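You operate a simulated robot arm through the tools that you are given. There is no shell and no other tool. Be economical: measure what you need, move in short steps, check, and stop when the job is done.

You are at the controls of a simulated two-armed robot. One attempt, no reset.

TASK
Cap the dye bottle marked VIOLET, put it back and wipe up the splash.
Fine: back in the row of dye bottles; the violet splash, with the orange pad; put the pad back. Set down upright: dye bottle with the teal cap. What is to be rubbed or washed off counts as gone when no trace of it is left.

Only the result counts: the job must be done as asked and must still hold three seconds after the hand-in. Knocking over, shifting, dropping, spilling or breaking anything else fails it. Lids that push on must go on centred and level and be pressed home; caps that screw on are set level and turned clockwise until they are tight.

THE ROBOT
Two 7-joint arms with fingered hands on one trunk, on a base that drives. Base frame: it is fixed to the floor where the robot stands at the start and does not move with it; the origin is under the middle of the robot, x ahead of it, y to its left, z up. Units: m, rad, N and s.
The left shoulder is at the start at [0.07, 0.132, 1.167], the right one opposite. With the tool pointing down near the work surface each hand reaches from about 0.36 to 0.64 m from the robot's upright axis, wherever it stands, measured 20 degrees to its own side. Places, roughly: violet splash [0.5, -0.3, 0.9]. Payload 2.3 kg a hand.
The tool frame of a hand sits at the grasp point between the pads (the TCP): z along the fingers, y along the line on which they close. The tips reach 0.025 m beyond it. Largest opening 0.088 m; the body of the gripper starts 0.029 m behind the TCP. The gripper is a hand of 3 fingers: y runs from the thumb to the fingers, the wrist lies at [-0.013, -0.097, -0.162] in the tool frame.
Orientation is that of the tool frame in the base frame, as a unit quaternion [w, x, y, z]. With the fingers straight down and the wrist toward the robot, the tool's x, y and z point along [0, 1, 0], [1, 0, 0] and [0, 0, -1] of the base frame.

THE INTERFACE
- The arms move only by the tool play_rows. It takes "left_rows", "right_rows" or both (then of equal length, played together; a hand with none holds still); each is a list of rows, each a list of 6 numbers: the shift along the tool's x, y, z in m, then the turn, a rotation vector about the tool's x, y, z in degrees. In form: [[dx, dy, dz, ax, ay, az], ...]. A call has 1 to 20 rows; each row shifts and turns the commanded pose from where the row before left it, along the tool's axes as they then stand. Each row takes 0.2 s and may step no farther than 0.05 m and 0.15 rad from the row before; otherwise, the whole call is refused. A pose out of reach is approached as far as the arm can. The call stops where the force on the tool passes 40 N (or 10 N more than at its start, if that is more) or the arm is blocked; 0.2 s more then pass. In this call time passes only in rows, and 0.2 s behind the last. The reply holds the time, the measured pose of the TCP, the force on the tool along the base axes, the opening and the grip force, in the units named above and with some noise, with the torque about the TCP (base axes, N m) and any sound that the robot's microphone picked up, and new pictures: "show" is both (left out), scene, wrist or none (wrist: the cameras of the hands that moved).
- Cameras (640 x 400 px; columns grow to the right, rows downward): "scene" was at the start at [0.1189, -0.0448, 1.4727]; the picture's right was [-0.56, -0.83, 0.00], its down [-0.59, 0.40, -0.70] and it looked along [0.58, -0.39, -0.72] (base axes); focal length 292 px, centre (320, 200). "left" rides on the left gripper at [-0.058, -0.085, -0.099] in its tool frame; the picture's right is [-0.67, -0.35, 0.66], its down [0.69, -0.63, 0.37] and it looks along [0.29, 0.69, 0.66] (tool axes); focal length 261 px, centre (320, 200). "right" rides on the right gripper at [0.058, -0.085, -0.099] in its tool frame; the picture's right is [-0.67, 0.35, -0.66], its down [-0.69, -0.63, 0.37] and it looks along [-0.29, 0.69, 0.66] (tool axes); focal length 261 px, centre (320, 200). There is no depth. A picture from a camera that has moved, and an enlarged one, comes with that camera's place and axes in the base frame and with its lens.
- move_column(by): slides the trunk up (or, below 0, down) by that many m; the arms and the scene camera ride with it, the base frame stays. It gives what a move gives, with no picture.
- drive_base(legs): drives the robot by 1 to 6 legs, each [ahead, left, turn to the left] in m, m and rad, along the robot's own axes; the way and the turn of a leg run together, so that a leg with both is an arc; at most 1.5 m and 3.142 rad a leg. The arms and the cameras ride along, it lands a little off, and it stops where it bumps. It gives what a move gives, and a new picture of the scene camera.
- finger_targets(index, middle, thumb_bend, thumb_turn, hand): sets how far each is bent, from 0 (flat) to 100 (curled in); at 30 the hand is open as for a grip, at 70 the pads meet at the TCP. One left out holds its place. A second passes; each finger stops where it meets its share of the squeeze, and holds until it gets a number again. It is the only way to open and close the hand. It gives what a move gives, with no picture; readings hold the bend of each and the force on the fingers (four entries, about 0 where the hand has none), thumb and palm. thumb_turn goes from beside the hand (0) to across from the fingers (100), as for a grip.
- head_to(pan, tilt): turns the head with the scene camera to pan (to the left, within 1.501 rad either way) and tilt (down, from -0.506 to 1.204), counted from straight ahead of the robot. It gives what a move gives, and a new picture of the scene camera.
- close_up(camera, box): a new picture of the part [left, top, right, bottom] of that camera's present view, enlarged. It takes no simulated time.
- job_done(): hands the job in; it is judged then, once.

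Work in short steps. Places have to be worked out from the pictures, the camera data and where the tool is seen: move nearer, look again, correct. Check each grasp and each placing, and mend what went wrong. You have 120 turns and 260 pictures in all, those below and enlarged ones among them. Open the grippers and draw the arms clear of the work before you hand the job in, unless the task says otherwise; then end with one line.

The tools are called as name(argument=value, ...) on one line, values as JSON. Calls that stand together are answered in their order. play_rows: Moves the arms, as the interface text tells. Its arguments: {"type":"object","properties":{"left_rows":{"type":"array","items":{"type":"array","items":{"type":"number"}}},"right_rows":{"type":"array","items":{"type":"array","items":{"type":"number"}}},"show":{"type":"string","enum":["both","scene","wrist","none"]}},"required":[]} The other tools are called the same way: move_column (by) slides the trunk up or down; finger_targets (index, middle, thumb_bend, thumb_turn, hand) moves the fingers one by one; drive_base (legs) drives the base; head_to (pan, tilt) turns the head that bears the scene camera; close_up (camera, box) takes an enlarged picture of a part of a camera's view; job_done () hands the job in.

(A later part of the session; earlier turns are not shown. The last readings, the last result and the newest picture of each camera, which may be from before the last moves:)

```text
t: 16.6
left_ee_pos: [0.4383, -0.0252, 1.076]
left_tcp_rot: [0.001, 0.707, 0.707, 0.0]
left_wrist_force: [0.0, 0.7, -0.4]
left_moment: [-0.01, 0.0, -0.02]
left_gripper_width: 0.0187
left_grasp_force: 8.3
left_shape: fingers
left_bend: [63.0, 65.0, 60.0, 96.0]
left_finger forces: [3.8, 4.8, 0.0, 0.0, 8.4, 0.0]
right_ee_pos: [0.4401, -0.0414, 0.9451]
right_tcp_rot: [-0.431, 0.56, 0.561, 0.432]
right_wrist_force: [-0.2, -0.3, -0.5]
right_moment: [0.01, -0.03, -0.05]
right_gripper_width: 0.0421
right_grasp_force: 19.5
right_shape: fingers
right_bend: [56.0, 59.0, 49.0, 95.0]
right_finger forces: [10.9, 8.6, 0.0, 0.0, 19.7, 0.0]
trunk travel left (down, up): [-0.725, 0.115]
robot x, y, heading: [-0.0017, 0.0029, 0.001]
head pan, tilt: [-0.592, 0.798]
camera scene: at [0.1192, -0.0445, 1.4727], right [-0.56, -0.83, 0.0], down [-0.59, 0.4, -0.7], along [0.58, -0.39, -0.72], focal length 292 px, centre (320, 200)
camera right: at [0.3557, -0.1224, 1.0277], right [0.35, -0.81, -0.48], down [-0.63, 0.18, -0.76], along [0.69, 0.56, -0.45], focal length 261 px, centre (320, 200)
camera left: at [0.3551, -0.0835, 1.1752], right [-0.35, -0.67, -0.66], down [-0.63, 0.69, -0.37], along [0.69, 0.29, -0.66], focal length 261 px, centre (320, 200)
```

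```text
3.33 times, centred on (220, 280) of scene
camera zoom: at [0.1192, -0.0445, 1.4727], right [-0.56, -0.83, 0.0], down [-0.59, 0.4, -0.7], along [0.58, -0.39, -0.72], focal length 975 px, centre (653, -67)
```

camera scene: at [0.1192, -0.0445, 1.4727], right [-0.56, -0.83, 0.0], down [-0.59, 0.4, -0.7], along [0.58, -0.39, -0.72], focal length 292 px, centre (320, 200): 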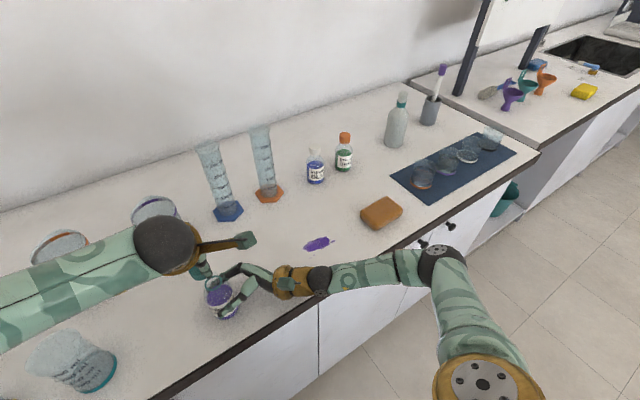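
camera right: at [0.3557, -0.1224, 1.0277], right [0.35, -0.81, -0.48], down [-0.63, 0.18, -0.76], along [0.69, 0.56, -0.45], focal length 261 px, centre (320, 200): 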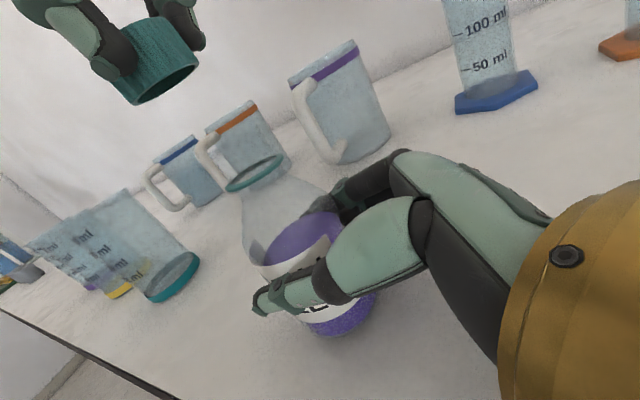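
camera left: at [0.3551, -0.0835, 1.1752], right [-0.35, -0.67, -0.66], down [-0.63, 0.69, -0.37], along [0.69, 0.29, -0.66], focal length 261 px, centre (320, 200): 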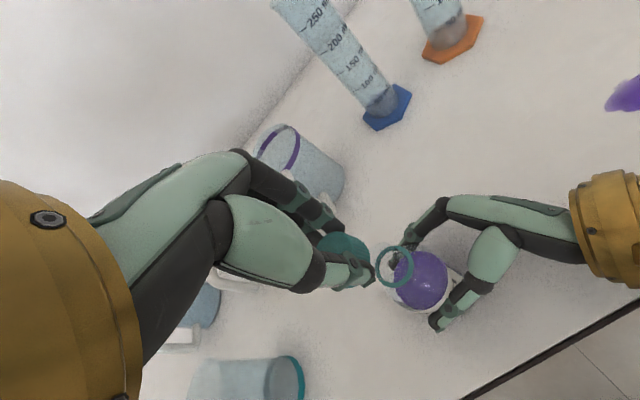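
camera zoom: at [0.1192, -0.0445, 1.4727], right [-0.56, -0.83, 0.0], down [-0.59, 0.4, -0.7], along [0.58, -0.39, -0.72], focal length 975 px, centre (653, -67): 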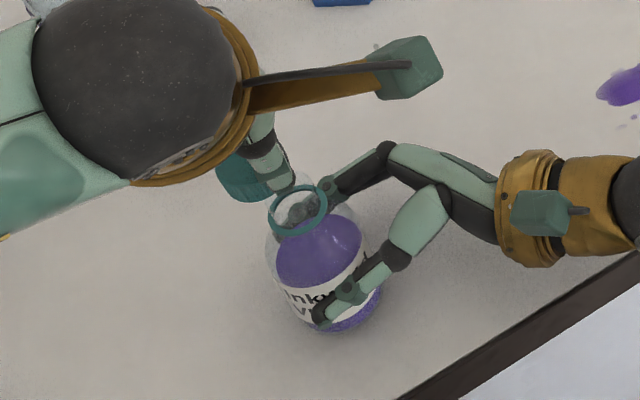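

Triangulation puts the cap centre at about [0.434, -0.026] and the neck at [0.438, -0.030]. I shift by (+4, -4) mm, lower to just above the neck, and recheck.

play_rows(left_rows=[[-0.0045, 0.004, 0.008, 0, 0, 0], [0, 0, 0.01, 0, 0, 0]], show="none")

close_up(camera="right", box=[100, 0, 420, 200])

close_up(camera="left", box=[260, 180, 480, 320])

close_up(camera="scene", box=[170, 240, 270, 320])

```text
t: 17.2
left_ee_pos: [0.4436, -0.0289, 1.0592]
left_tcp_rot: [0.0, 0.707, 0.707, 0.0]
left_wrist_force: [0.2, 0.8, 0.1]
left_moment: [-0.01, -0.02, 0.01]
left_gripper_width: 0.0186
left_grasp_force: 8.6
left_shape: fingers
left_bend: [63.0, 65.0, 60.0, 96.0]
left_finger forces: [3.6, 4.9, 0.1, 0.0, 8.2, 0.1]
right_ee_pos: [0.4398, -0.0418, 0.9447]
right_tcp_rot: [-0.431, 0.561, 0.561, 0.431]
right_wrist_force: [-0.9, 0.3, -0.2]
right_moment: [-0.03, -0.01, 0.01]
right_gripper_width: 0.042
right_grasp_force: 19.7
right_shape: fingers
right_bend: [56.0, 59.0, 49.0, 95.0]
right_finger forces: [10.9, 8.7, 0.0, 0.0, 19.7, 0.0]
trunk travel left (down, up): [-0.725, 0.115]
robot x, y, heading: [0.0013, 0.0031, 0.001]
head pan, tilt: [-0.592, 0.798]
```

```text
2.00 times, centred on (260, 100) of right
camera zoom: at [0.3556, -0.1224, 1.0277], right [0.35, -0.81, -0.48], down [-0.63, 0.18, -0.76], along [0.69, 0.56, -0.45], focal length 521 px, centre (440, 400)
```

zoom: 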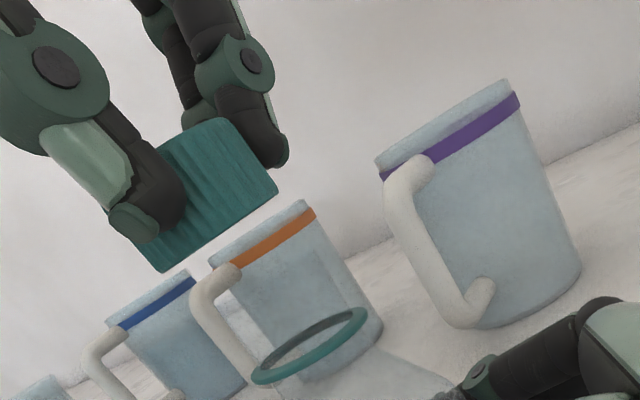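

```text
2.86 times, centred on (370, 250) of left
camera zoom: at [0.3595, -0.0877, 1.1572], right [-0.35, -0.67, -0.66], down [-0.63, 0.69, -0.37], along [0.69, 0.28, -0.66], focal length 745 px, centre (177, 57)
```

zoom: 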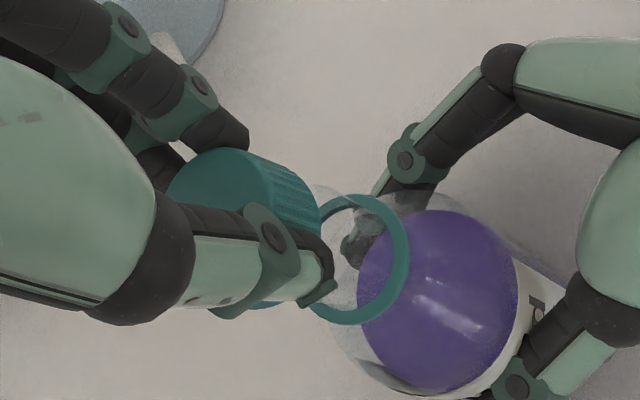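

```text
5.00 times, centred on (220, 280) of scene
camera zoom: at [0.119, -0.0445, 1.4727], right [-0.56, -0.83, 0.0], down [-0.59, 0.4, -0.7], along [0.58, -0.39, -0.72], focal length 1462 px, centre (820, -200)
```

zoom: 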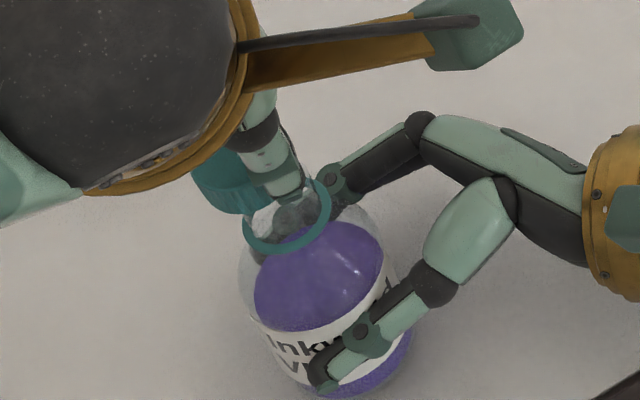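

The views agree to within a few millimetres. I zoom the scene camera in further to resolve the remaining offset.

close_up(camera="scene", box=[200, 260, 250, 295])

close_up(camera="right", box=[160, 50, 300, 200])

```text
11.43 times, centred on (225, 278) of scene
camera zoom: at [0.119, -0.0445, 1.4727], right [-0.56, -0.83, 0.0], down [-0.59, 0.4, -0.7], along [0.58, -0.39, -0.72], focal length 3342 px, centre (1406, -686)
```

zoom: 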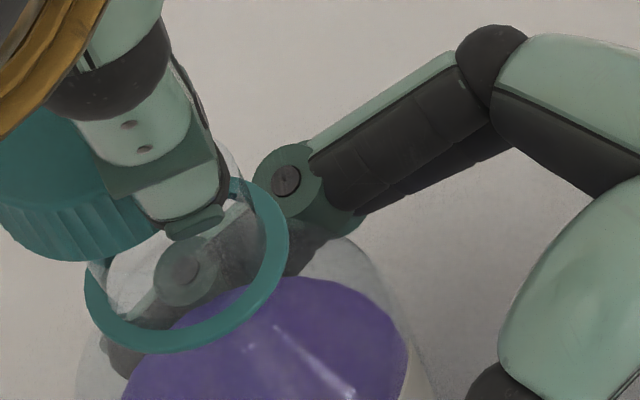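

```text
2.67 times, centred on (230, 125) of right
camera zoom: at [0.3556, -0.1224, 1.0277], right [0.35, -0.81, -0.48], down [-0.63, 0.18, -0.76], along [0.69, 0.56, -0.45], focal length 695 px, centre (560, 400)
```

zoom: 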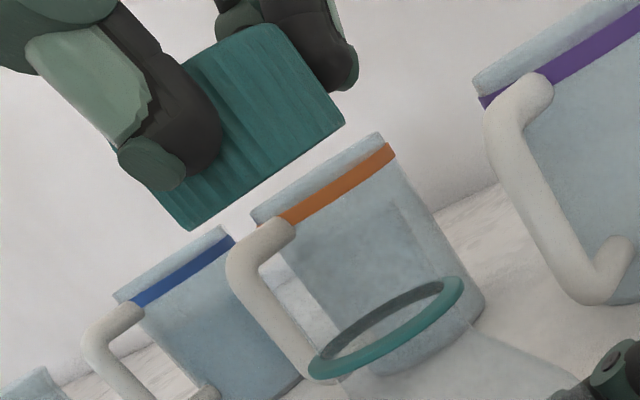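

The cap still sits about (+2, +4) mm off the neck axis. I correct that and lower a little, then recheck.

play_rows(left_rows=[[-0.0043, -0.002, 0.0, 0, 0, 0], [0, 0, 0.006, 0, 0, 0]], show="none")

close_up(camera="scene", box=[195, 255, 255, 297])

close_up(camera="right", box=[160, 50, 300, 200])

```text
t: 17.8
left_ee_pos: [0.4396, -0.0343, 1.0529]
left_tcp_rot: [-0.001, 0.707, 0.707, 0.0]
left_wrist_force: [0.9, 0.4, 0.8]
left_moment: [-0.02, 0.0, 0.01]
left_gripper_width: 0.0186
left_grasp_force: 8.3
left_shape: fingers
left_bend: [63.0, 65.0, 60.0, 96.0]
left_finger forces: [3.7, 4.8, 0.0, 0.1, 8.2, 0.0]
right_ee_pos: [0.44, -0.041, 0.9459]
right_tcp_rot: [-0.43, 0.561, 0.56, 0.431]
right_wrist_force: [-0.3, -0.3, 0.5]
right_moment: [0.0, -0.03, 0.0]
right_gripper_width: 0.0419
right_grasp_force: 19.5
right_shape: fingers
right_bend: [56.0, 59.0, 49.0, 95.0]
right_finger forces: [10.9, 8.6, 0.1, 0.1, 19.7, 0.0]
trunk travel left (down, up): [-0.725, 0.115]
robot x, y, heading: [-0.0003, 0.0011, 0.001]
head pan, tilt: [-0.592, 0.798]
```

```text
9.52 times, centred on (225, 276) of scene
camera zoom: at [0.1191, -0.0445, 1.4727], right [-0.56, -0.83, 0.0], down [-0.59, 0.4, -0.7], along [0.58, -0.39, -0.72], focal length 2785 px, centre (1225, -524)
```

zoom: 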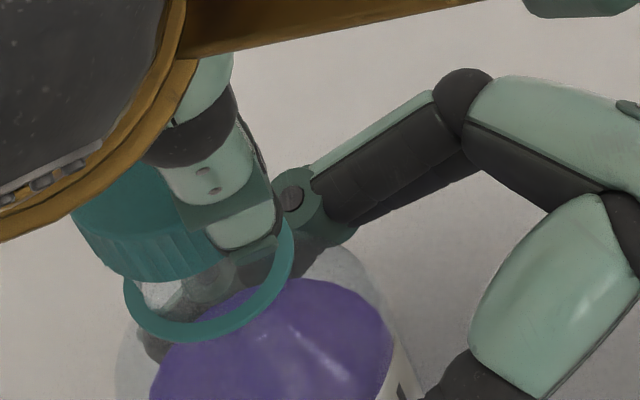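

```text
2.67 times, centred on (230, 125) of right
camera zoom: at [0.3557, -0.1224, 1.0277], right [0.35, -0.81, -0.48], down [-0.63, 0.18, -0.76], along [0.69, 0.56, -0.45], focal length 695 px, centre (560, 400)
```

zoom: 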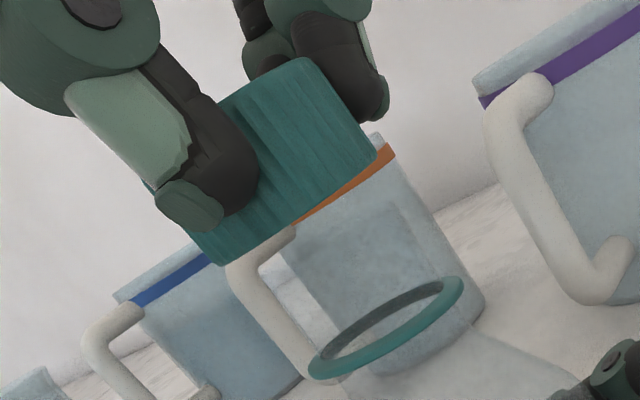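

I zoom in again to measure the rim more precisely.

close_up(camera="scene", box=[200, 268, 230, 292])

close_up(camera="left", box=[300, 200, 400, 300])

```text
16.00 times, centred on (215, 280) of scene
camera zoom: at [0.1191, -0.0445, 1.4727], right [-0.56, -0.83, 0.0], down [-0.59, 0.4, -0.7], along [0.58, -0.39, -0.72], focal length 4679 px, centre (2000, -1080)
```

zoom: 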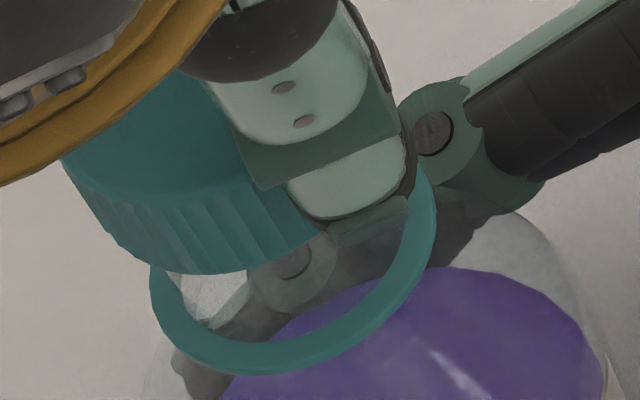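

```text
4.00 times, centred on (350, 250) of left
camera zoom: at [0.3569, -0.0922, 1.1507], right [-0.35, -0.67, -0.66], down [-0.63, 0.69, -0.37], along [0.69, 0.29, -0.66], focal length 1043 px, centre (200, 0)
```

zoom: 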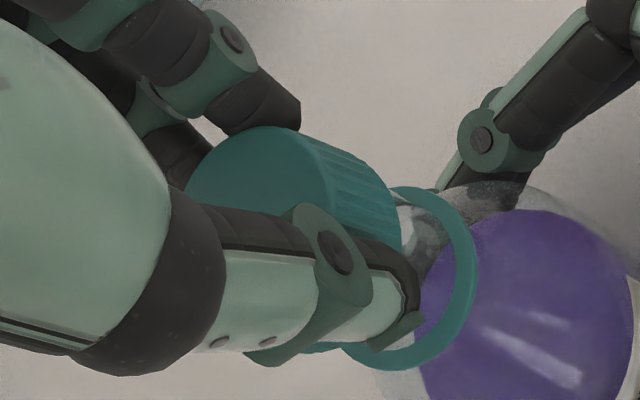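

Cap and neck now agree to about 1 mm. I lower slowly until contact.

play_rows(left_rows=[[0.001, 0, 0.003, 0, 0, 0], [0, 0, 0.002, 0, 0, 0], [0, 0, 0.002, 0, 0, 0]], show="none")

close_up(camera="right", box=[160, 50, 300, 200])

```text
t: 18.6
left_ee_pos: [0.4405, -0.0329, 1.0443]
left_tcp_rot: [0.0, 0.707, 0.707, 0.0]
left_wrist_force: [-0.4, 0.3, 3.1]
left_moment: [-0.01, 0.0, 0.0]
left_gripper_width: 0.0185
left_grasp_force: 9.0
left_shape: fingers
left_bend: [64.0, 65.0, 60.0, 96.0]
left_finger forces: [3.9, 4.9, 0.1, 0.0, 8.9, 0.0]
right_ee_pos: [0.4404, -0.0412, 0.9453]
right_tcp_rot: [-0.43, 0.56, 0.562, 0.431]
right_wrist_force: [0.6, 0.5, 0.0]
right_moment: [-0.01, -0.06, 0.02]
right_gripper_width: 0.0422
right_grasp_force: 19.0
right_shape: fingers
right_bend: [56.0, 59.0, 49.0, 95.0]
right_finger forces: [11.2, 8.9, 0.0, 0.0, 19.3, 0.0]
trunk travel left (down, up): [-0.725, 0.115]
robot x, y, heading: [0.0018, -0.0004, -0.003]
head pan, tilt: [-0.592, 0.798]
```

```text
2.67 times, centred on (230, 125) of right
camera zoom: at [0.3554, -0.1225, 1.0277], right [0.35, -0.81, -0.48], down [-0.63, 0.18, -0.76], along [0.69, 0.56, -0.45], focal length 695 px, centre (560, 400)
```

zoom: 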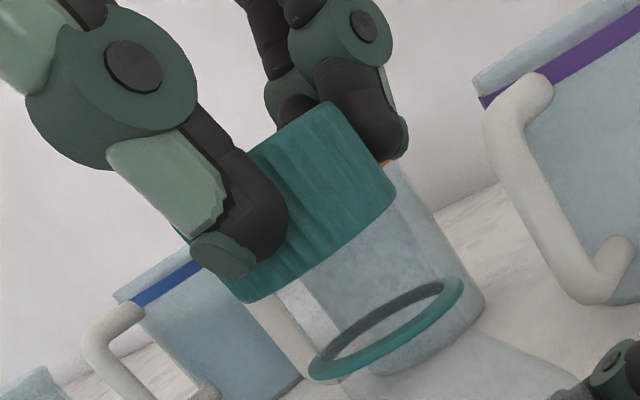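

First contact reads 3 N, with the cap bottom at neck-top height. I start turning clockwise about the cap axis with a light downward feed, and watch torque and height.

play_rows(left_rows=[[-0.0005, 0.0008, 0.001, 0, 0, 0], [-0.0004, -0.0002, 0.0003, 0, 0, 8.5], [-0.0004, -0.0002, 0.0003, 0, 0, 8.5], [-0.0004, -0.0002, 0.0003, 0, 0, 8.5], [-0.0004, -0.0002, 0.0003, 0, 0, 8.5]], show="none")

close_up(camera="right", box=[160, 50, 300, 200])

```text
t: 19.8
left_ee_pos: [0.4417, -0.0349, 1.0426]
left_tcp_rot: [0.0, 0.883, 0.469, 0.0]
left_wrist_force: [0.2, 0.8, -0.4]
left_moment: [-0.01, 0.0, 0.02]
left_gripper_width: 0.0179
left_grasp_force: 8.4
left_shape: fingers
left_bend: [64.0, 66.0, 60.0, 95.0]
left_finger forces: [3.7, 5.0, 0.0, 0.0, 8.2, 0.0]
right_ee_pos: [0.4403, -0.0408, 0.9446]
right_tcp_rot: [-0.431, 0.561, 0.561, 0.43]
right_wrist_force: [0.3, -0.9, -0.5]
right_moment: [-0.02, -0.05, 0.01]
right_gripper_width: 0.042
right_grasp_force: 20.0
right_shape: fingers
right_bend: [56.0, 59.0, 49.0, 95.0]
right_finger forces: [10.9, 8.5, 0.0, 0.1, 19.7, 0.1]
trunk travel left (down, up): [-0.725, 0.115]
robot x, y, heading: [-0.0001, 0.0013, 0.005]
head pan, tilt: [-0.592, 0.798]
```

```text
2.67 times, centred on (230, 125) of right
camera zoom: at [0.3557, -0.1222, 1.0277], right [0.35, -0.81, -0.48], down [-0.63, 0.18, -0.76], along [0.69, 0.56, -0.45], focal length 695 px, centre (560, 400)
```

zoom: 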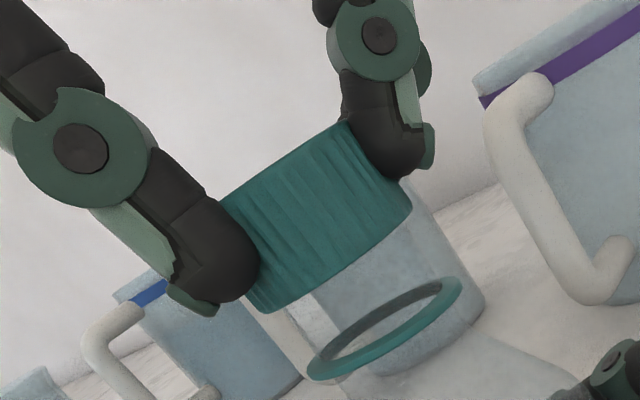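

The cap is aligned in azimuth and came down slightly with low force. I continue turning with feed.

play_rows(left_rows=[[-0.0004, -0.0002, 0.0006, 0, 0, 8.5], [-0.0004, -0.0002, 0.0005, 0, 0, 8.5], [-0.0004, -0.0002, 0.0005, 0, 0, 8.5], [-0.0004, -0.0002, 0.0005, 0, 0, 8.5], [-0.0004, -0.0002, 0.0005, 0, 0, 8.5], [-0.0004, -0.0002, 0.0005, 0, 0, 8.5]], show="none")

close_up(camera="right", box=[160, 50, 300, 200])

```text
t: 21.2
left_ee_pos: [0.3927, -0.0266, 1.0486]
left_tcp_rot: [0.001, 0.977, 0.213, 0.0]
left_wrist_force: [-0.7, 0.3, -0.2]
left_moment: [-0.04, -0.02, 0.03]
left_gripper_width: 0.0
left_grasp_force: 0.0
left_shape: fingers
left_bend: [70.0, 70.0, 70.0, 97.0]
left_finger forces: [0.0, 0.0, 0.0, 0.0, 0.1, 0.0]
left hand out of reach, approached as far as the arm can: row 4, 5, 6
right_ee_pos: [0.4393, -0.041, 0.9448]
right_tcp_rot: [-0.43, 0.561, 0.561, 0.43]
right_wrist_force: [0.0, -0.1, -1.7]
right_moment: [-0.02, -0.02, 0.02]
right_gripper_width: 0.0422
right_grasp_force: 19.1
right_shape: fingers
right_bend: [58.0, 60.0, 48.0, 96.0]
right_finger forces: [10.1, 9.2, 0.1, 0.0, 18.9, 0.0]
trunk travel left (down, up): [-0.725, 0.115]
robot x, y, heading: [-0.0007, 0.002, -0.001]
head pan, tilt: [-0.592, 0.798]
```

```text
2.67 times, centred on (230, 125) of right
camera zoom: at [0.354, -0.1215, 1.0282], right [0.35, -0.81, -0.48], down [-0.63, 0.18, -0.76], along [0.69, 0.56, -0.45], focal length 695 px, centre (560, 400)
```

zoom: 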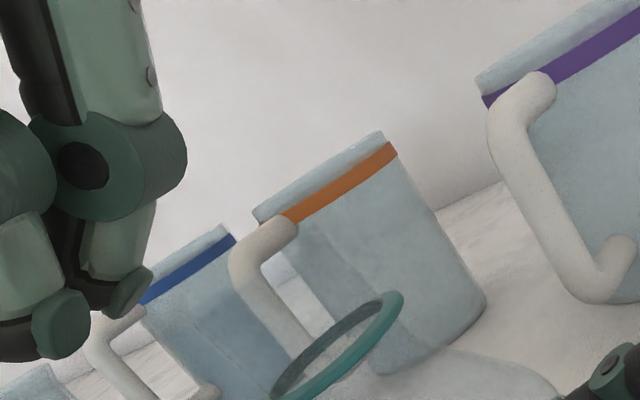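

The left arm ran out of reach, swept aside and lost the cap. I look for the cap and check the bottle.

play_rows(left_rows=[[0, 0, -0.03, 0, 0, 0], [0, 0, -0.04, 0, 0, -8.5], [0, 0, -0.03, 0, 0, -8.5]])

close_up(camera="scene", box=[130, 220, 330, 345])

```text
t: 22.0
left_ee_pos: [0.3945, -0.0285, 1.1178]
left_tcp_rot: [0.0, 0.942, 0.335, 0.0]
left_wrist_force: [-0.3, 0.2, 0.6]
left_moment: [-0.01, 0.02, 0.01]
left_gripper_width: 0.0001
left_grasp_force: 0.1
left_shape: fingers
left_bend: [70.0, 70.0, 70.0, 97.0]
left_finger forces: [0.0, 0.1, 0.0, 0.0, 0.0, 0.0]
left hand out of reach, approached as far as the arm can: row 1
right_ee_pos: [0.4394, -0.0416, 0.9457]
right_tcp_rot: [-0.431, 0.561, 0.561, 0.43]
right_wrist_force: [0.1, 0.5, -1.4]
right_moment: [0.01, -0.01, 0.0]
right_gripper_width: 0.0424
right_grasp_force: 19.1
right_shape: fingers
right_bend: [58.0, 60.0, 48.0, 96.0]
right_finger forces: [10.1, 9.1, 0.1, 0.0, 18.9, 0.0]
trunk travel left (down, up): [-0.725, 0.115]
robot x, y, heading: [0.0013, 0.0012, -0.0]
head pan, tilt: [-0.592, 0.798]
camera scene: at [0.1183, -0.0453, 1.4727], right [-0.56, -0.83, 0.0], down [-0.59, 0.4, -0.7], along [0.58, -0.39, -0.72], focal length 292 px, centre (320, 200)
camera left: at [0.2972, 0.0002, 1.2163], right [-0.74, -0.15, -0.66], down [0.13, 0.92, -0.37], along [0.66, -0.36, -0.66], focal length 261 px, centre (320, 200)
```

scene: 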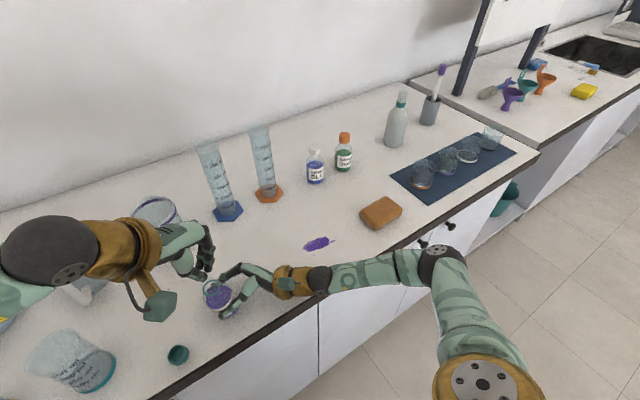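
left: 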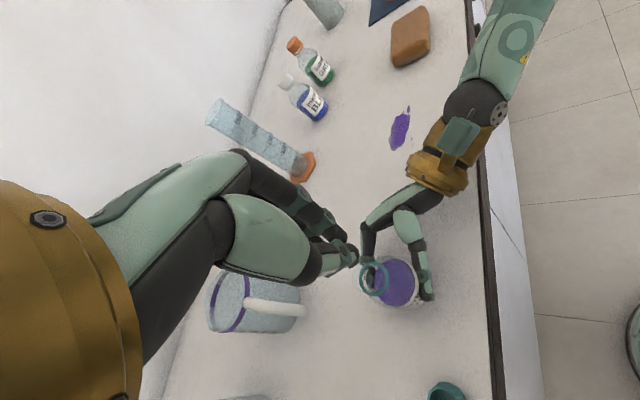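

```text
3.20 times, centred on (230, 282) of scene
camera zoom: at [0.1183, -0.0453, 1.4727], right [-0.56, -0.83, 0.0], down [-0.59, 0.4, -0.7], along [0.58, -0.39, -0.72], focal length 936 px, centre (608, -64)
```

zoom: 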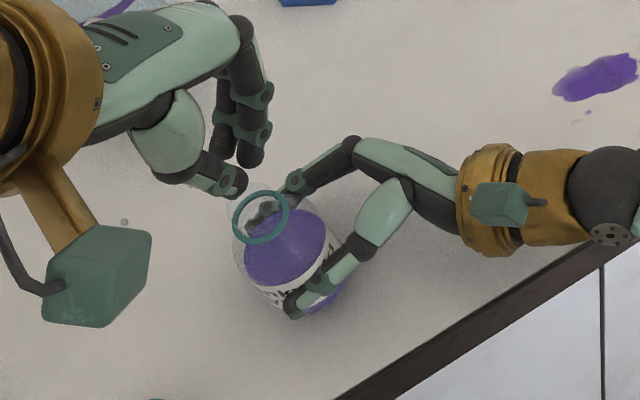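

The cap fell on the table near the edge, and the bottle is slightly tilted in the grip with nothing spilled. I zoom in on the cap.

close_up(camera="scene", box=[140, 330, 220, 380])

close_up(camera="left", box=[340, 220, 500, 400])

close_up(camera="right", box=[160, 130, 480, 390])

```text
8.00 times, centred on (180, 355) of scene
camera zoom: at [0.1183, -0.0453, 1.4727], right [-0.56, -0.83, 0.0], down [-0.59, 0.4, -0.7], along [0.58, -0.39, -0.72], focal length 2339 px, centre (1440, -1040)
```

zoom: 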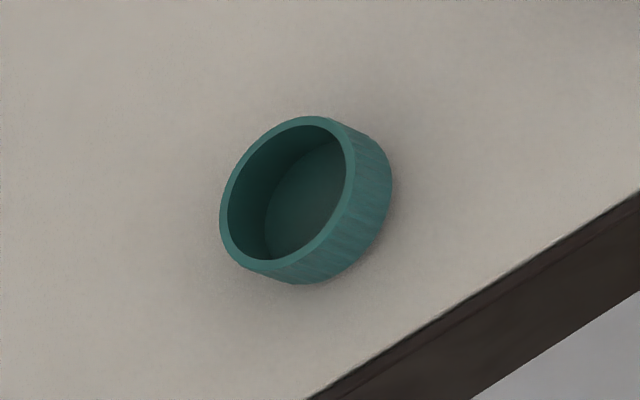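

```text
2.22 times, centred on (420, 310) of left
camera zoom: at [0.2972, 0.0002, 1.2163], right [-0.74, -0.15, -0.66], down [0.13, 0.92, -0.37], along [0.66, -0.36, -0.66], focal length 579 px, centre (98, -44)
```

zoom: 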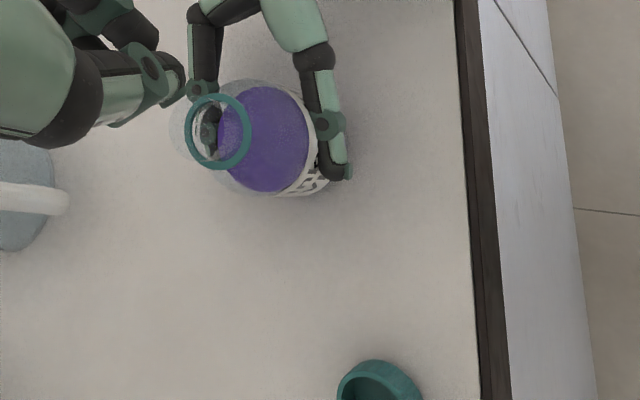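

```text
1.54 times, centred on (320, 260) of right
camera zoom: at [0.3551, -0.123, 1.0277], right [0.35, -0.81, -0.48], down [-0.63, 0.18, -0.76], along [0.69, 0.56, -0.45], focal length 401 px, centre (320, 108)
```

zoom: 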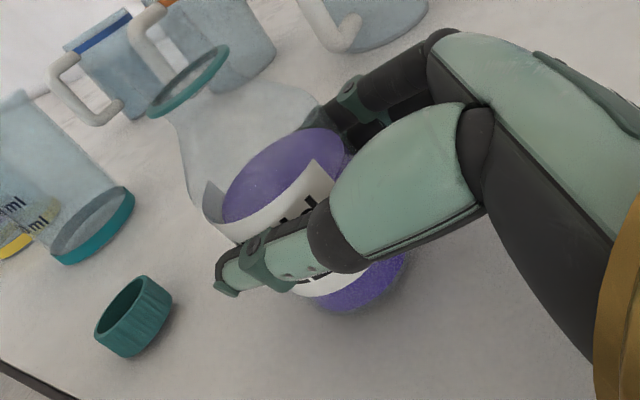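

The cap landed upside down, opening up, at about [0.395, 0.07]. My plan is as follows:
1. Level the bottle, set it down and release it.
2. Pick up the cap with the left hand.
3. Hand the cap to the right hand in mid-air, which flips it.
4. Screw it on with the right hand while the left holds the bottle.

I level the bottle first.

play_rows(right_rows=[[0.0077, 0, -0.0021, 0, 0, 0], [0, 0, 0, 1.8, 0, 6.76], [-0.007, 0.005, -0.026, 0, 0, 0], [-0.007, 0.005, -0.026, 0, 0, 0], [-0.007, 0, -0.026, 0, 0, 0]], show="scene")

close_up(camera="right", box=[160, 130, 480, 390])

close_up(camera="scene", box=[200, 210, 320, 310])

```text
t: 23.2
left_ee_pos: [0.3951, -0.0284, 1.1172]
left_tcp_rot: [0.0, 0.942, 0.334, 0.0]
left_wrist_force: [0.2, -0.2, -0.2]
left_moment: [-0.01, -0.01, -0.01]
left_gripper_width: 0.0
left_grasp_force: 0.1
left_shape: fingers
left_bend: [70.0, 70.0, 70.0, 97.0]
left_finger forces: [0.0, 0.1, 0.0, 0.1, 0.0, 0.0]
right_ee_pos: [0.4503, -0.1226, 0.9509]
right_tcp_rot: [-0.465, 0.586, 0.533, 0.396]
right_wrist_force: [0.8, 0.2, -2.8]
right_moment: [-0.02, -0.02, 0.01]
right_gripper_width: 0.0421
right_grasp_force: 19.0
right_shape: fingers
right_bend: [58.0, 60.0, 48.0, 96.0]
right_finger forces: [10.2, 8.9, 0.0, 0.1, 18.6, 0.0]
trunk travel left (down, up): [-0.725, 0.115]
robot x, y, heading: [0.0025, -0.0012, 0.001]
head pan, tilt: [-0.592, 0.798]
camera scene: at [0.119, -0.0455, 1.4726], right [-0.56, -0.83, 0.0], down [-0.59, 0.4, -0.7], along [0.58, -0.39, -0.72], focal length 292 px, centre (320, 200)
```

scene: 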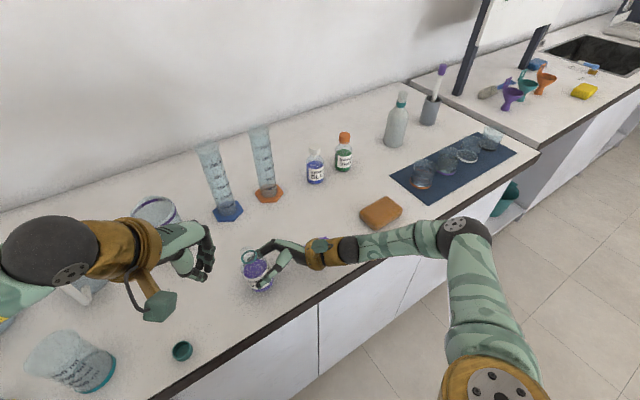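

```text
1.54 times, centred on (320, 260) of right
camera zoom: at [0.3769, -0.2042, 1.0426], right [0.29, -0.81, -0.52], down [-0.72, 0.18, -0.67], along [0.63, 0.57, -0.53], focal length 401 px, centre (320, 108)
```

zoom: 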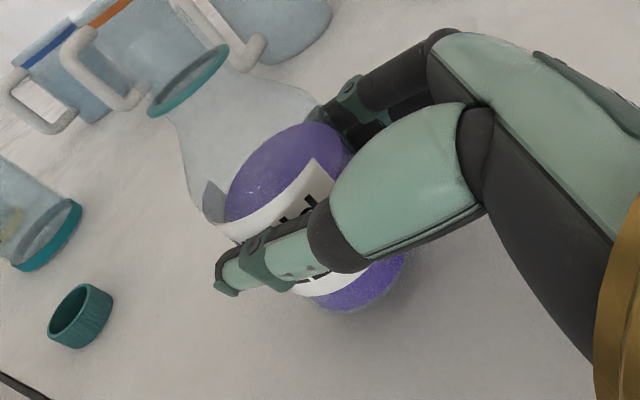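

```text
4.00 times, centred on (260, 260) of scene
camera zoom: at [0.119, -0.0455, 1.4726], right [-0.56, -0.83, 0.0], down [-0.59, 0.4, -0.7], along [0.58, -0.39, -0.72], focal length 1170 px, centre (560, -40)
```

zoom: 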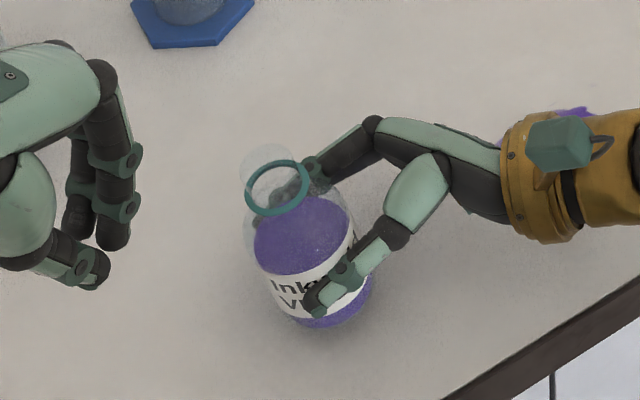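

The bottle leans about 4° toward +y, so I correct that by tilting about x. Then I lower it to the table until I feel contact.

play_rows(right_rows=[[0, 0, 0, 0, 4.5, 0], [-0.0029, 0.0004, 0.0005, 0, 0, 0], [-0.0029, 0.0004, 0.0005, 0, 0, 0], [-0.002, 0.0002, 0.0003, 0, 0, 0]], show="none")

close_up(camera="scene", box=[200, 210, 320, 310])

```text
t: 24.2
left_ee_pos: [0.3964, -0.0279, 1.1173]
left_tcp_rot: [0.0, 0.942, 0.335, 0.0]
left_wrist_force: [0.0, 0.2, 0.5]
left_moment: [0.0, 0.01, 0.03]
left_gripper_width: 0.0001
left_grasp_force: 0.1
left_shape: fingers
left_bend: [70.0, 70.0, 70.0, 97.0]
left_finger forces: [0.0, 0.0, 0.0, 0.0, 0.0, 0.0]
right_ee_pos: [0.4503, -0.1222, 0.9426]
right_tcp_rot: [-0.485, 0.57, 0.514, 0.419]
right_wrist_force: [-0.5, -0.3, -0.9]
right_moment: [-0.01, 0.01, 0.0]
right_gripper_width: 0.0422
right_grasp_force: 19.0
right_shape: fingers
right_bend: [58.0, 60.0, 48.0, 96.0]
right_finger forces: [10.1, 9.0, 0.1, 0.1, 18.8, 0.1]
trunk travel left (down, up): [-0.725, 0.115]
robot x, y, heading: [-0.0007, -0.0021, -0.0]
head pan, tilt: [-0.592, 0.798]
```

```text
4.00 times, centred on (260, 260) of scene
camera zoom: at [0.1194, -0.0449, 1.4726], right [-0.56, -0.83, 0.0], down [-0.59, 0.4, -0.7], along [0.58, -0.39, -0.72], focal length 1170 px, centre (560, -40)
```

zoom: 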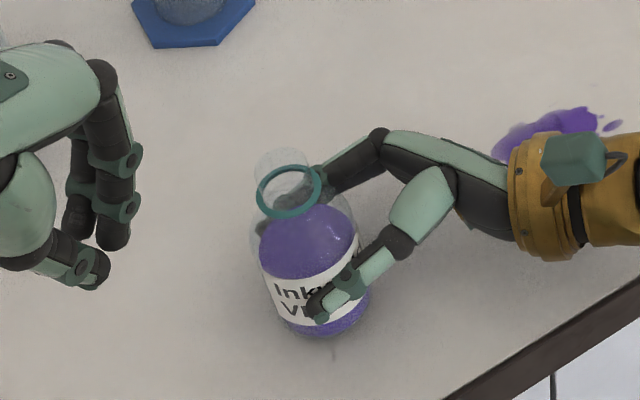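

It now looks upright and just about on the table. I lower 2 mm more and release.

play_rows(right_rows=[[-0.002, 0.0002, 0.0003, 0, 0, 0]], show="none")

finger_targets(hand="right", index=30, middle=30, thumb_bend=30)

finger_targets(hand="left", index=42, middle=42, thumb_bend=42)

close_up(camera="scene", box=[200, 210, 320, 310])

close_up(camera="right", box=[160, 130, 480, 390])

```text
t: 24.6
left_ee_pos: [0.3949, -0.0284, 1.1176]
left_tcp_rot: [0.0, 0.942, 0.335, 0.0]
left_wrist_force: [0.1, 0.1, -0.7]
left_moment: [-0.02, -0.02, 0.02]
left_gripper_width: 0.0
left_grasp_force: 0.1
left_shape: fingers
left_bend: [70.0, 70.0, 70.0, 97.0]
left_finger forces: [0.1, 0.0, 0.1, 0.0, 0.0, 0.0]
right_ee_pos: [0.4492, -0.1221, 0.9406]
right_tcp_rot: [-0.485, 0.57, 0.515, 0.419]
right_wrist_force: [0.0, -0.4, 1.1]
right_moment: [0.04, -0.07, 0.0]
right_gripper_width: 0.0422
right_grasp_force: 19.3
right_shape: fingers
right_bend: [58.0, 60.0, 48.0, 96.0]
right_finger forces: [10.2, 9.3, 0.0, 0.0, 18.8, 0.1]
trunk travel left (down, up): [-0.725, 0.115]
robot x, y, heading: [0.0022, -0.002, -0.002]
head pan, tilt: [-0.592, 0.798]
```

```text
t: 25.6
left_ee_pos: [0.3951, -0.0284, 1.117]
left_tcp_rot: [0.0, 0.942, 0.334, -0.001]
left_wrist_force: [-0.2, -0.4, -0.5]
left_moment: [0.02, -0.02, -0.02]
left_gripper_width: 0.0
left_grasp_force: 0.2
left_shape: fingers
left_bend: [70.0, 70.0, 70.0, 97.0]
left_finger forces: [0.0, 0.0, 0.0, 0.0, 0.1, 0.0]
right_ee_pos: [0.4502, -0.1234, 0.9408]
right_tcp_rot: [-0.485, 0.57, 0.515, 0.418]
right_wrist_force: [-0.2, -0.2, 1.1]
right_moment: [0.02, 0.0, 0.0]
right_gripper_width: 0.0845
right_grasp_force: 0.1
right_shape: fingers
right_bend: [30.0, 30.0, 30.0, 97.0]
right_finger forces: [0.1, 0.1, 0.0, 0.0, 0.1, 0.0]
trunk travel left (down, up): [-0.725, 0.115]
robot x, y, heading: [0.0027, -0.0028, -0.002]
head pan, tilt: [-0.592, 0.798]
```

```text
t: 26.6
left_ee_pos: [0.3956, -0.0269, 1.1168]
left_tcp_rot: [0.001, 0.943, 0.334, 0.0]
left_wrist_force: [-0.8, -0.2, 0.2]
left_moment: [-0.01, -0.02, 0.02]
left_gripper_width: 0.0589
left_grasp_force: 0.0
left_shape: fingers
left_bend: [42.0, 42.0, 42.0, 97.0]
left_finger forces: [0.0, 0.0, 0.1, 0.1, 0.1, 0.0]
right_ee_pos: [0.4495, -0.1224, 0.9401]
right_tcp_rot: [-0.485, 0.57, 0.514, 0.418]
right_wrist_force: [-0.6, 0.7, 0.0]
right_moment: [-0.01, -0.01, -0.03]
right_gripper_width: 0.0843
right_grasp_force: 0.0
right_shape: fingers
right_bend: [30.0, 30.0, 30.0, 97.0]
right_finger forces: [0.1, 0.1, 0.1, 0.1, 0.1, 0.1]
trunk travel left (down, up): [-0.725, 0.115]
robot x, y, heading: [-0.0011, 0.0029, 0.003]
head pan, tilt: [-0.592, 0.798]
```

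```text
4.00 times, centred on (260, 260) of scene
camera zoom: at [0.119, -0.0448, 1.4727], right [-0.56, -0.83, 0.0], down [-0.59, 0.4, -0.7], along [0.58, -0.39, -0.72], focal length 1170 px, centre (560, -40)
```

zoom: 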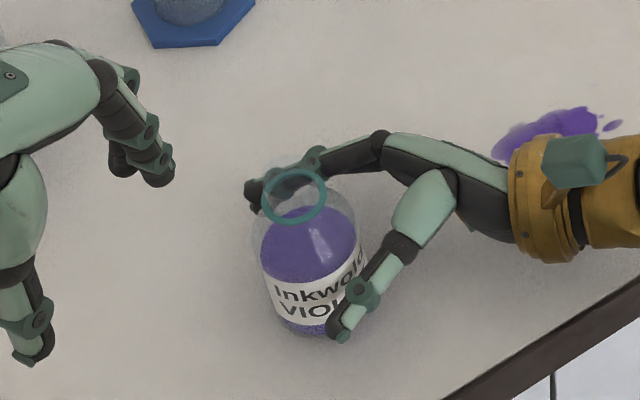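

```text
1.54 times, centred on (320, 260) of right
camera zoom: at [0.3754, -0.2102, 1.0265], right [0.28, -0.77, -0.58], down [-0.72, 0.24, -0.66], along [0.64, 0.6, -0.48], focal length 401 px, centre (320, 108)
```

zoom: 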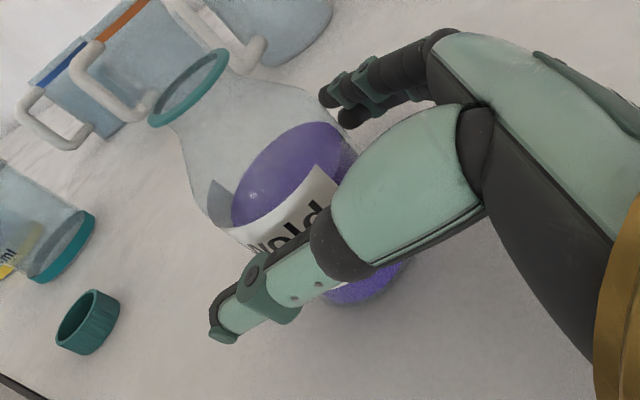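

The bottle stands free. I draw the right hand back and up while levelling it for the handover, and bring the left hand back to straight above the fallen cap.

play_rows(right_rows=[[0, 0, -0.03, 0, 0, 0], [0, 0, -0.035, 0, 0, 0], [0, 0, -0.035, 0, 0, 0], [0, 0, -0.03, 0, 0, 0], [0.044, -0.005, -0.008, 0, 0, 0], [0.044, -0.005, -0.008, 0, 0, 0], [0.044, -0.005, -0.008, 0, 0, 0], [0.04, -0.005, -0.008, 0, -4.5, 0], [0, 0, 0, -1.8, 0, -6.76], [0, 0, 0, 0, 7.5, 0], [0, 0, 0, 0, 7.5, 0]], left_rows=[[0, 0, 0, 0, 0, -8.5], [0, 0, 0, 0, 0, -8.5], [0, 0, 0, 0, 0, -8.5], [0, 0, 0, 0, 0, -8.5], [0, 0, 0, 0, 0, -8.5], [0, 0, 0, 0, 0, -8.5], [0.035, 0, 0, 0, 0, 0], [0.035, 0, 0, 0, 0, 0], [0.03, 0, 0, 0, 0, 0], [0, 0, 0.03, 0, 0, 0], [0, 0, 0.03, 0, 0, 0]])

close_up(camera="left", box=[240, 150, 480, 390])

```text
t: 29.0
left_ee_pos: [0.3932, 0.0715, 1.0567]
left_tcp_rot: [-0.001, 0.707, 0.707, -0.001]
left_wrist_force: [-0.5, 0.1, 0.0]
left_moment: [0.01, -0.03, -0.03]
left_gripper_width: 0.0586
left_grasp_force: 0.0
left_shape: fingers
left_bend: [42.0, 42.0, 42.0, 97.0]
left_finger forces: [0.0, 0.0, 0.1, 0.0, 0.1, 0.0]
right_ee_pos: [0.4561, -0.2502, 1.1399]
right_tcp_rot: [0.501, -0.5, -0.499, -0.5]
right_wrist_force: [0.1, 0.1, 0.7]
right_moment: [0.02, 0.02, -0.01]
right_gripper_width: 0.0844
right_grasp_force: 0.1
right_shape: fingers
right_bend: [30.0, 30.0, 30.0, 97.0]
right_finger forces: [0.1, 0.0, 0.0, 0.0, 0.1, 0.0]
trunk travel left (down, up): [-0.725, 0.115]
robot x, y, heading: [-0.0002, -0.0008, 0.004]
head pan, tilt: [-0.592, 0.798]
camera scene: at [0.1199, -0.0451, 1.4726], right [-0.56, -0.83, 0.0], down [-0.59, 0.4, -0.7], along [0.58, -0.39, -0.72], focal length 292 px, centre (320, 200)
camera right: at [0.3714, -0.3503, 1.1988], right [0.35, -0.65, -0.67], down [-0.63, 0.37, -0.68], along [0.69, 0.66, -0.28], focal length 261 px, centre (320, 200)
camera left: at [0.3097, 0.013, 1.1546], right [-0.35, -0.67, -0.66], down [-0.63, 0.68, -0.37], along [0.69, 0.29, -0.66], focal length 261 px, centre (320, 200)
```

scene: 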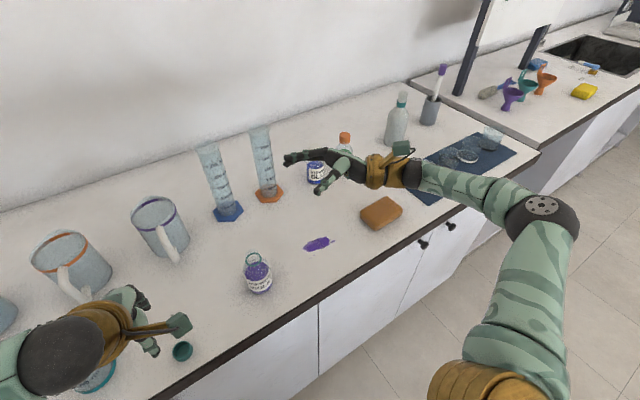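
right: 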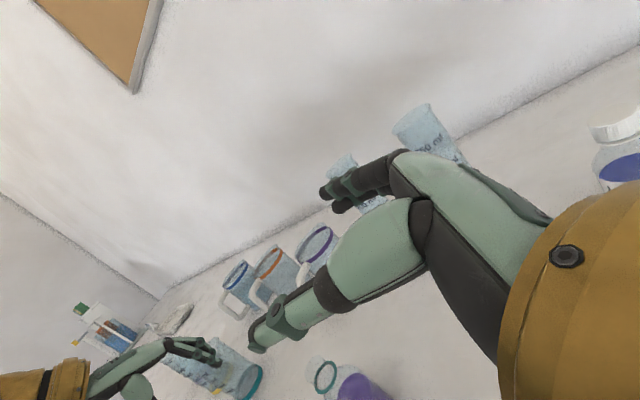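
left: 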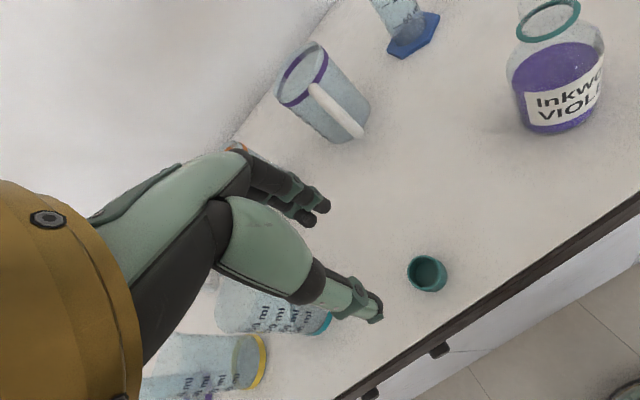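

```text
1.67 times, centred on (360, 270) of left
camera zoom: at [0.3097, 0.013, 1.1546], right [-0.35, -0.67, -0.66], down [-0.63, 0.68, -0.37], along [0.69, 0.29, -0.66], focal length 434 px, centre (253, 83)
```

zoom: 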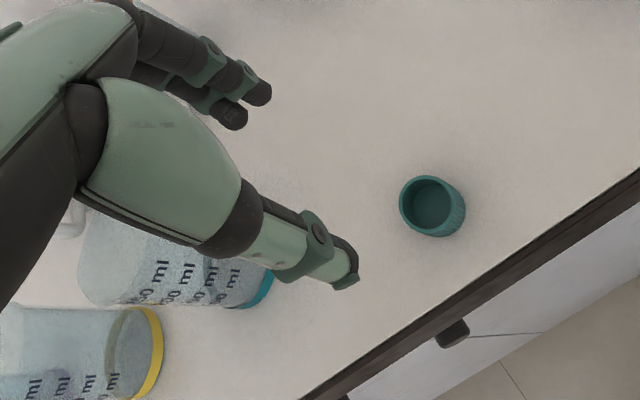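

The cap, open side up, is at about [0.397, 0.062]. I centre over it and descend partway to check.

play_rows(left_rows=[[-0.0085, 0.0045, 0.02, 0, 0, 0], [0, 0, 0.03, 0, 0, 0], [0, 0, 0.02, 0, 0, 0]], show="none")

close_up(camera="left", box=[240, 150, 480, 390])

```text
t: 29.8
left_ee_pos: [0.3995, 0.0634, 0.9878]
left_tcp_rot: [0.0, 0.707, 0.707, 0.0]
left_wrist_force: [1.3, -0.1, 0.8]
left_moment: [-0.02, -0.02, -0.01]
left_gripper_width: 0.0586
left_grasp_force: 0.0
left_shape: fingers
left_bend: [42.0, 42.0, 42.0, 97.0]
left_finger forces: [0.0, 0.0, 0.0, 0.0, 0.0, 0.0]
right_ee_pos: [0.4559, -0.2506, 1.1399]
right_tcp_rot: [0.501, -0.5, -0.499, -0.5]
right_wrist_force: [1.0, 0.2, 1.0]
right_moment: [0.02, -0.01, -0.03]
right_gripper_width: 0.0844
right_grasp_force: 0.1
right_shape: fingers
right_bend: [30.0, 30.0, 30.0, 97.0]
right_finger forces: [0.0, 0.1, 0.1, 0.0, 0.0, 0.0]
trunk travel left (down, up): [-0.725, 0.115]
robot x, y, heading: [-0.0005, 0.0014, 0.002]
head pan, tilt: [-0.592, 0.798]
```

```text
1.67 times, centred on (360, 270) of left
camera zoom: at [0.3163, 0.0046, 1.0857], right [-0.35, -0.67, -0.66], down [-0.63, 0.68, -0.37], along [0.69, 0.29, -0.66], focal length 434 px, centre (253, 83)
```

zoom: 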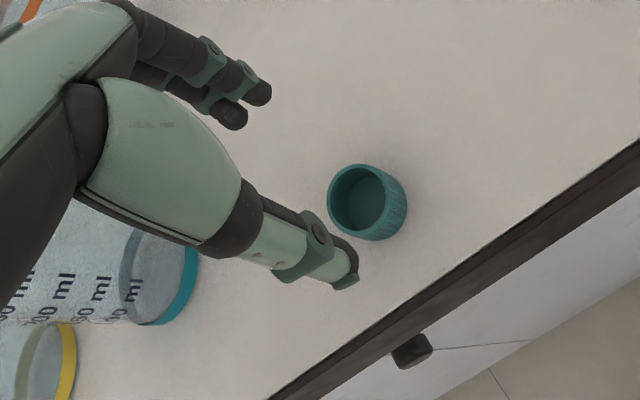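

The cap is at about [0.396, 0.0605]. I apply a small correction, descend so only the tips overlap the upper half of the cap, and grip.

play_rows(left_rows=[[-0.002, -0.002, 0.02, 0, 0, 0], [0, 0, 0.02, 0, 0, 0], [0, 0, 0.0115, 0, 0, 0]], show="none")

close_up(camera="left", box=[260, 180, 420, 340])

finger_targets(hand="left", index=70, middle=70, thumb_bend=70)

close_up(camera="left", box=[260, 180, 420, 340])

```text
t: 30.6
left_ee_pos: [0.3971, 0.0615, 0.9357]
left_tcp_rot: [0.0, 0.706, 0.708, 0.0]
left_wrist_force: [-1.0, -0.7, -0.2]
left_moment: [-0.02, 0.01, -0.01]
left_gripper_width: 0.0589
left_grasp_force: 0.1
left_shape: fingers
left_bend: [42.0, 42.0, 42.0, 97.0]
left_finger forces: [0.0, 0.1, 0.0, 0.1, 0.1, 0.0]
right_ee_pos: [0.4544, -0.2514, 1.1395]
right_tcp_rot: [0.501, -0.5, -0.5, -0.5]
right_wrist_force: [0.8, -0.4, 0.3]
right_moment: [0.01, -0.01, -0.01]
right_gripper_width: 0.0846
right_grasp_force: 0.1
right_shape: fingers
right_bend: [30.0, 30.0, 30.0, 97.0]
right_finger forces: [0.0, 0.1, 0.0, 0.0, 0.1, 0.1]
trunk travel left (down, up): [-0.725, 0.115]
robot x, y, heading: [0.0013, 0.0009, 0.001]
head pan, tilt: [-0.592, 0.798]
```

```text
2.50 times, centred on (340, 260) of left
camera zoom: at [0.314, 0.0023, 1.0338], right [-0.35, -0.67, -0.66], down [-0.63, 0.68, -0.37], along [0.69, 0.29, -0.66], focal length 652 px, centre (270, 50)
```

zoom: 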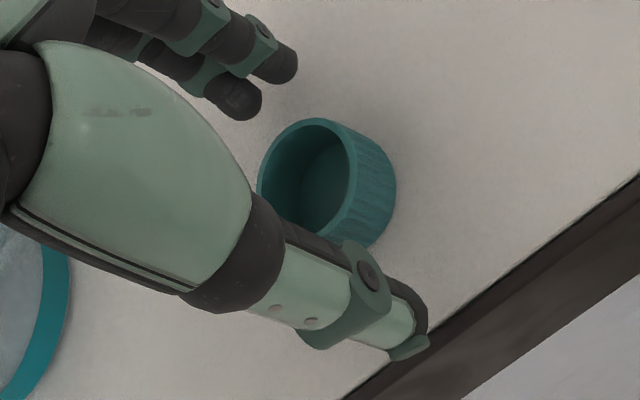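

```text
t: 31.6
left_ee_pos: [0.3988, 0.0605, 0.9357]
left_tcp_rot: [0.0, 0.706, 0.708, 0.0]
left_wrist_force: [0.2, -0.3, -0.3]
left_moment: [0.01, -0.01, 0.02]
left_gripper_width: 0.0219
left_grasp_force: 10.1
left_shape: fingers
left_bend: [62.0, 64.0, 58.0, 96.0]
left_finger forces: [5.2, 4.7, 0.0, 0.0, 9.4, 0.0]
right_ee_pos: [0.4552, -0.2518, 1.1397]
right_tcp_rot: [0.501, -0.499, -0.5, -0.5]
right_wrist_force: [0.1, 0.1, -0.5]
right_moment: [0.04, 0.01, 0.03]
right_gripper_width: 0.0844
right_grasp_force: 0.2
right_shape: fingers
right_bend: [30.0, 30.0, 30.0, 97.0]
right_finger forces: [0.1, 0.0, 0.1, 0.1, 0.1, 0.0]
trunk travel left (down, up): [-0.725, 0.115]
robot x, y, heading: [-0.0011, 0.0003, 0.002]
head pan, tilt: [-0.592, 0.798]
```

```text
2.50 times, centred on (340, 260) of left
camera zoom: at [0.314, 0.0023, 1.0341], right [-0.35, -0.67, -0.66], down [-0.63, 0.68, -0.37], along [0.69, 0.29, -0.66], focal length 652 px, centre (270, 50)
```

zoom: 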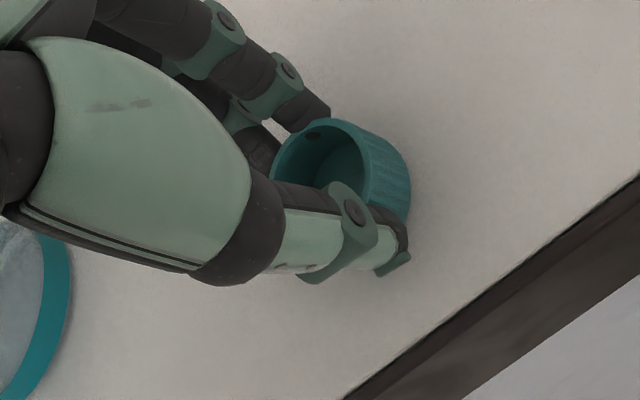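

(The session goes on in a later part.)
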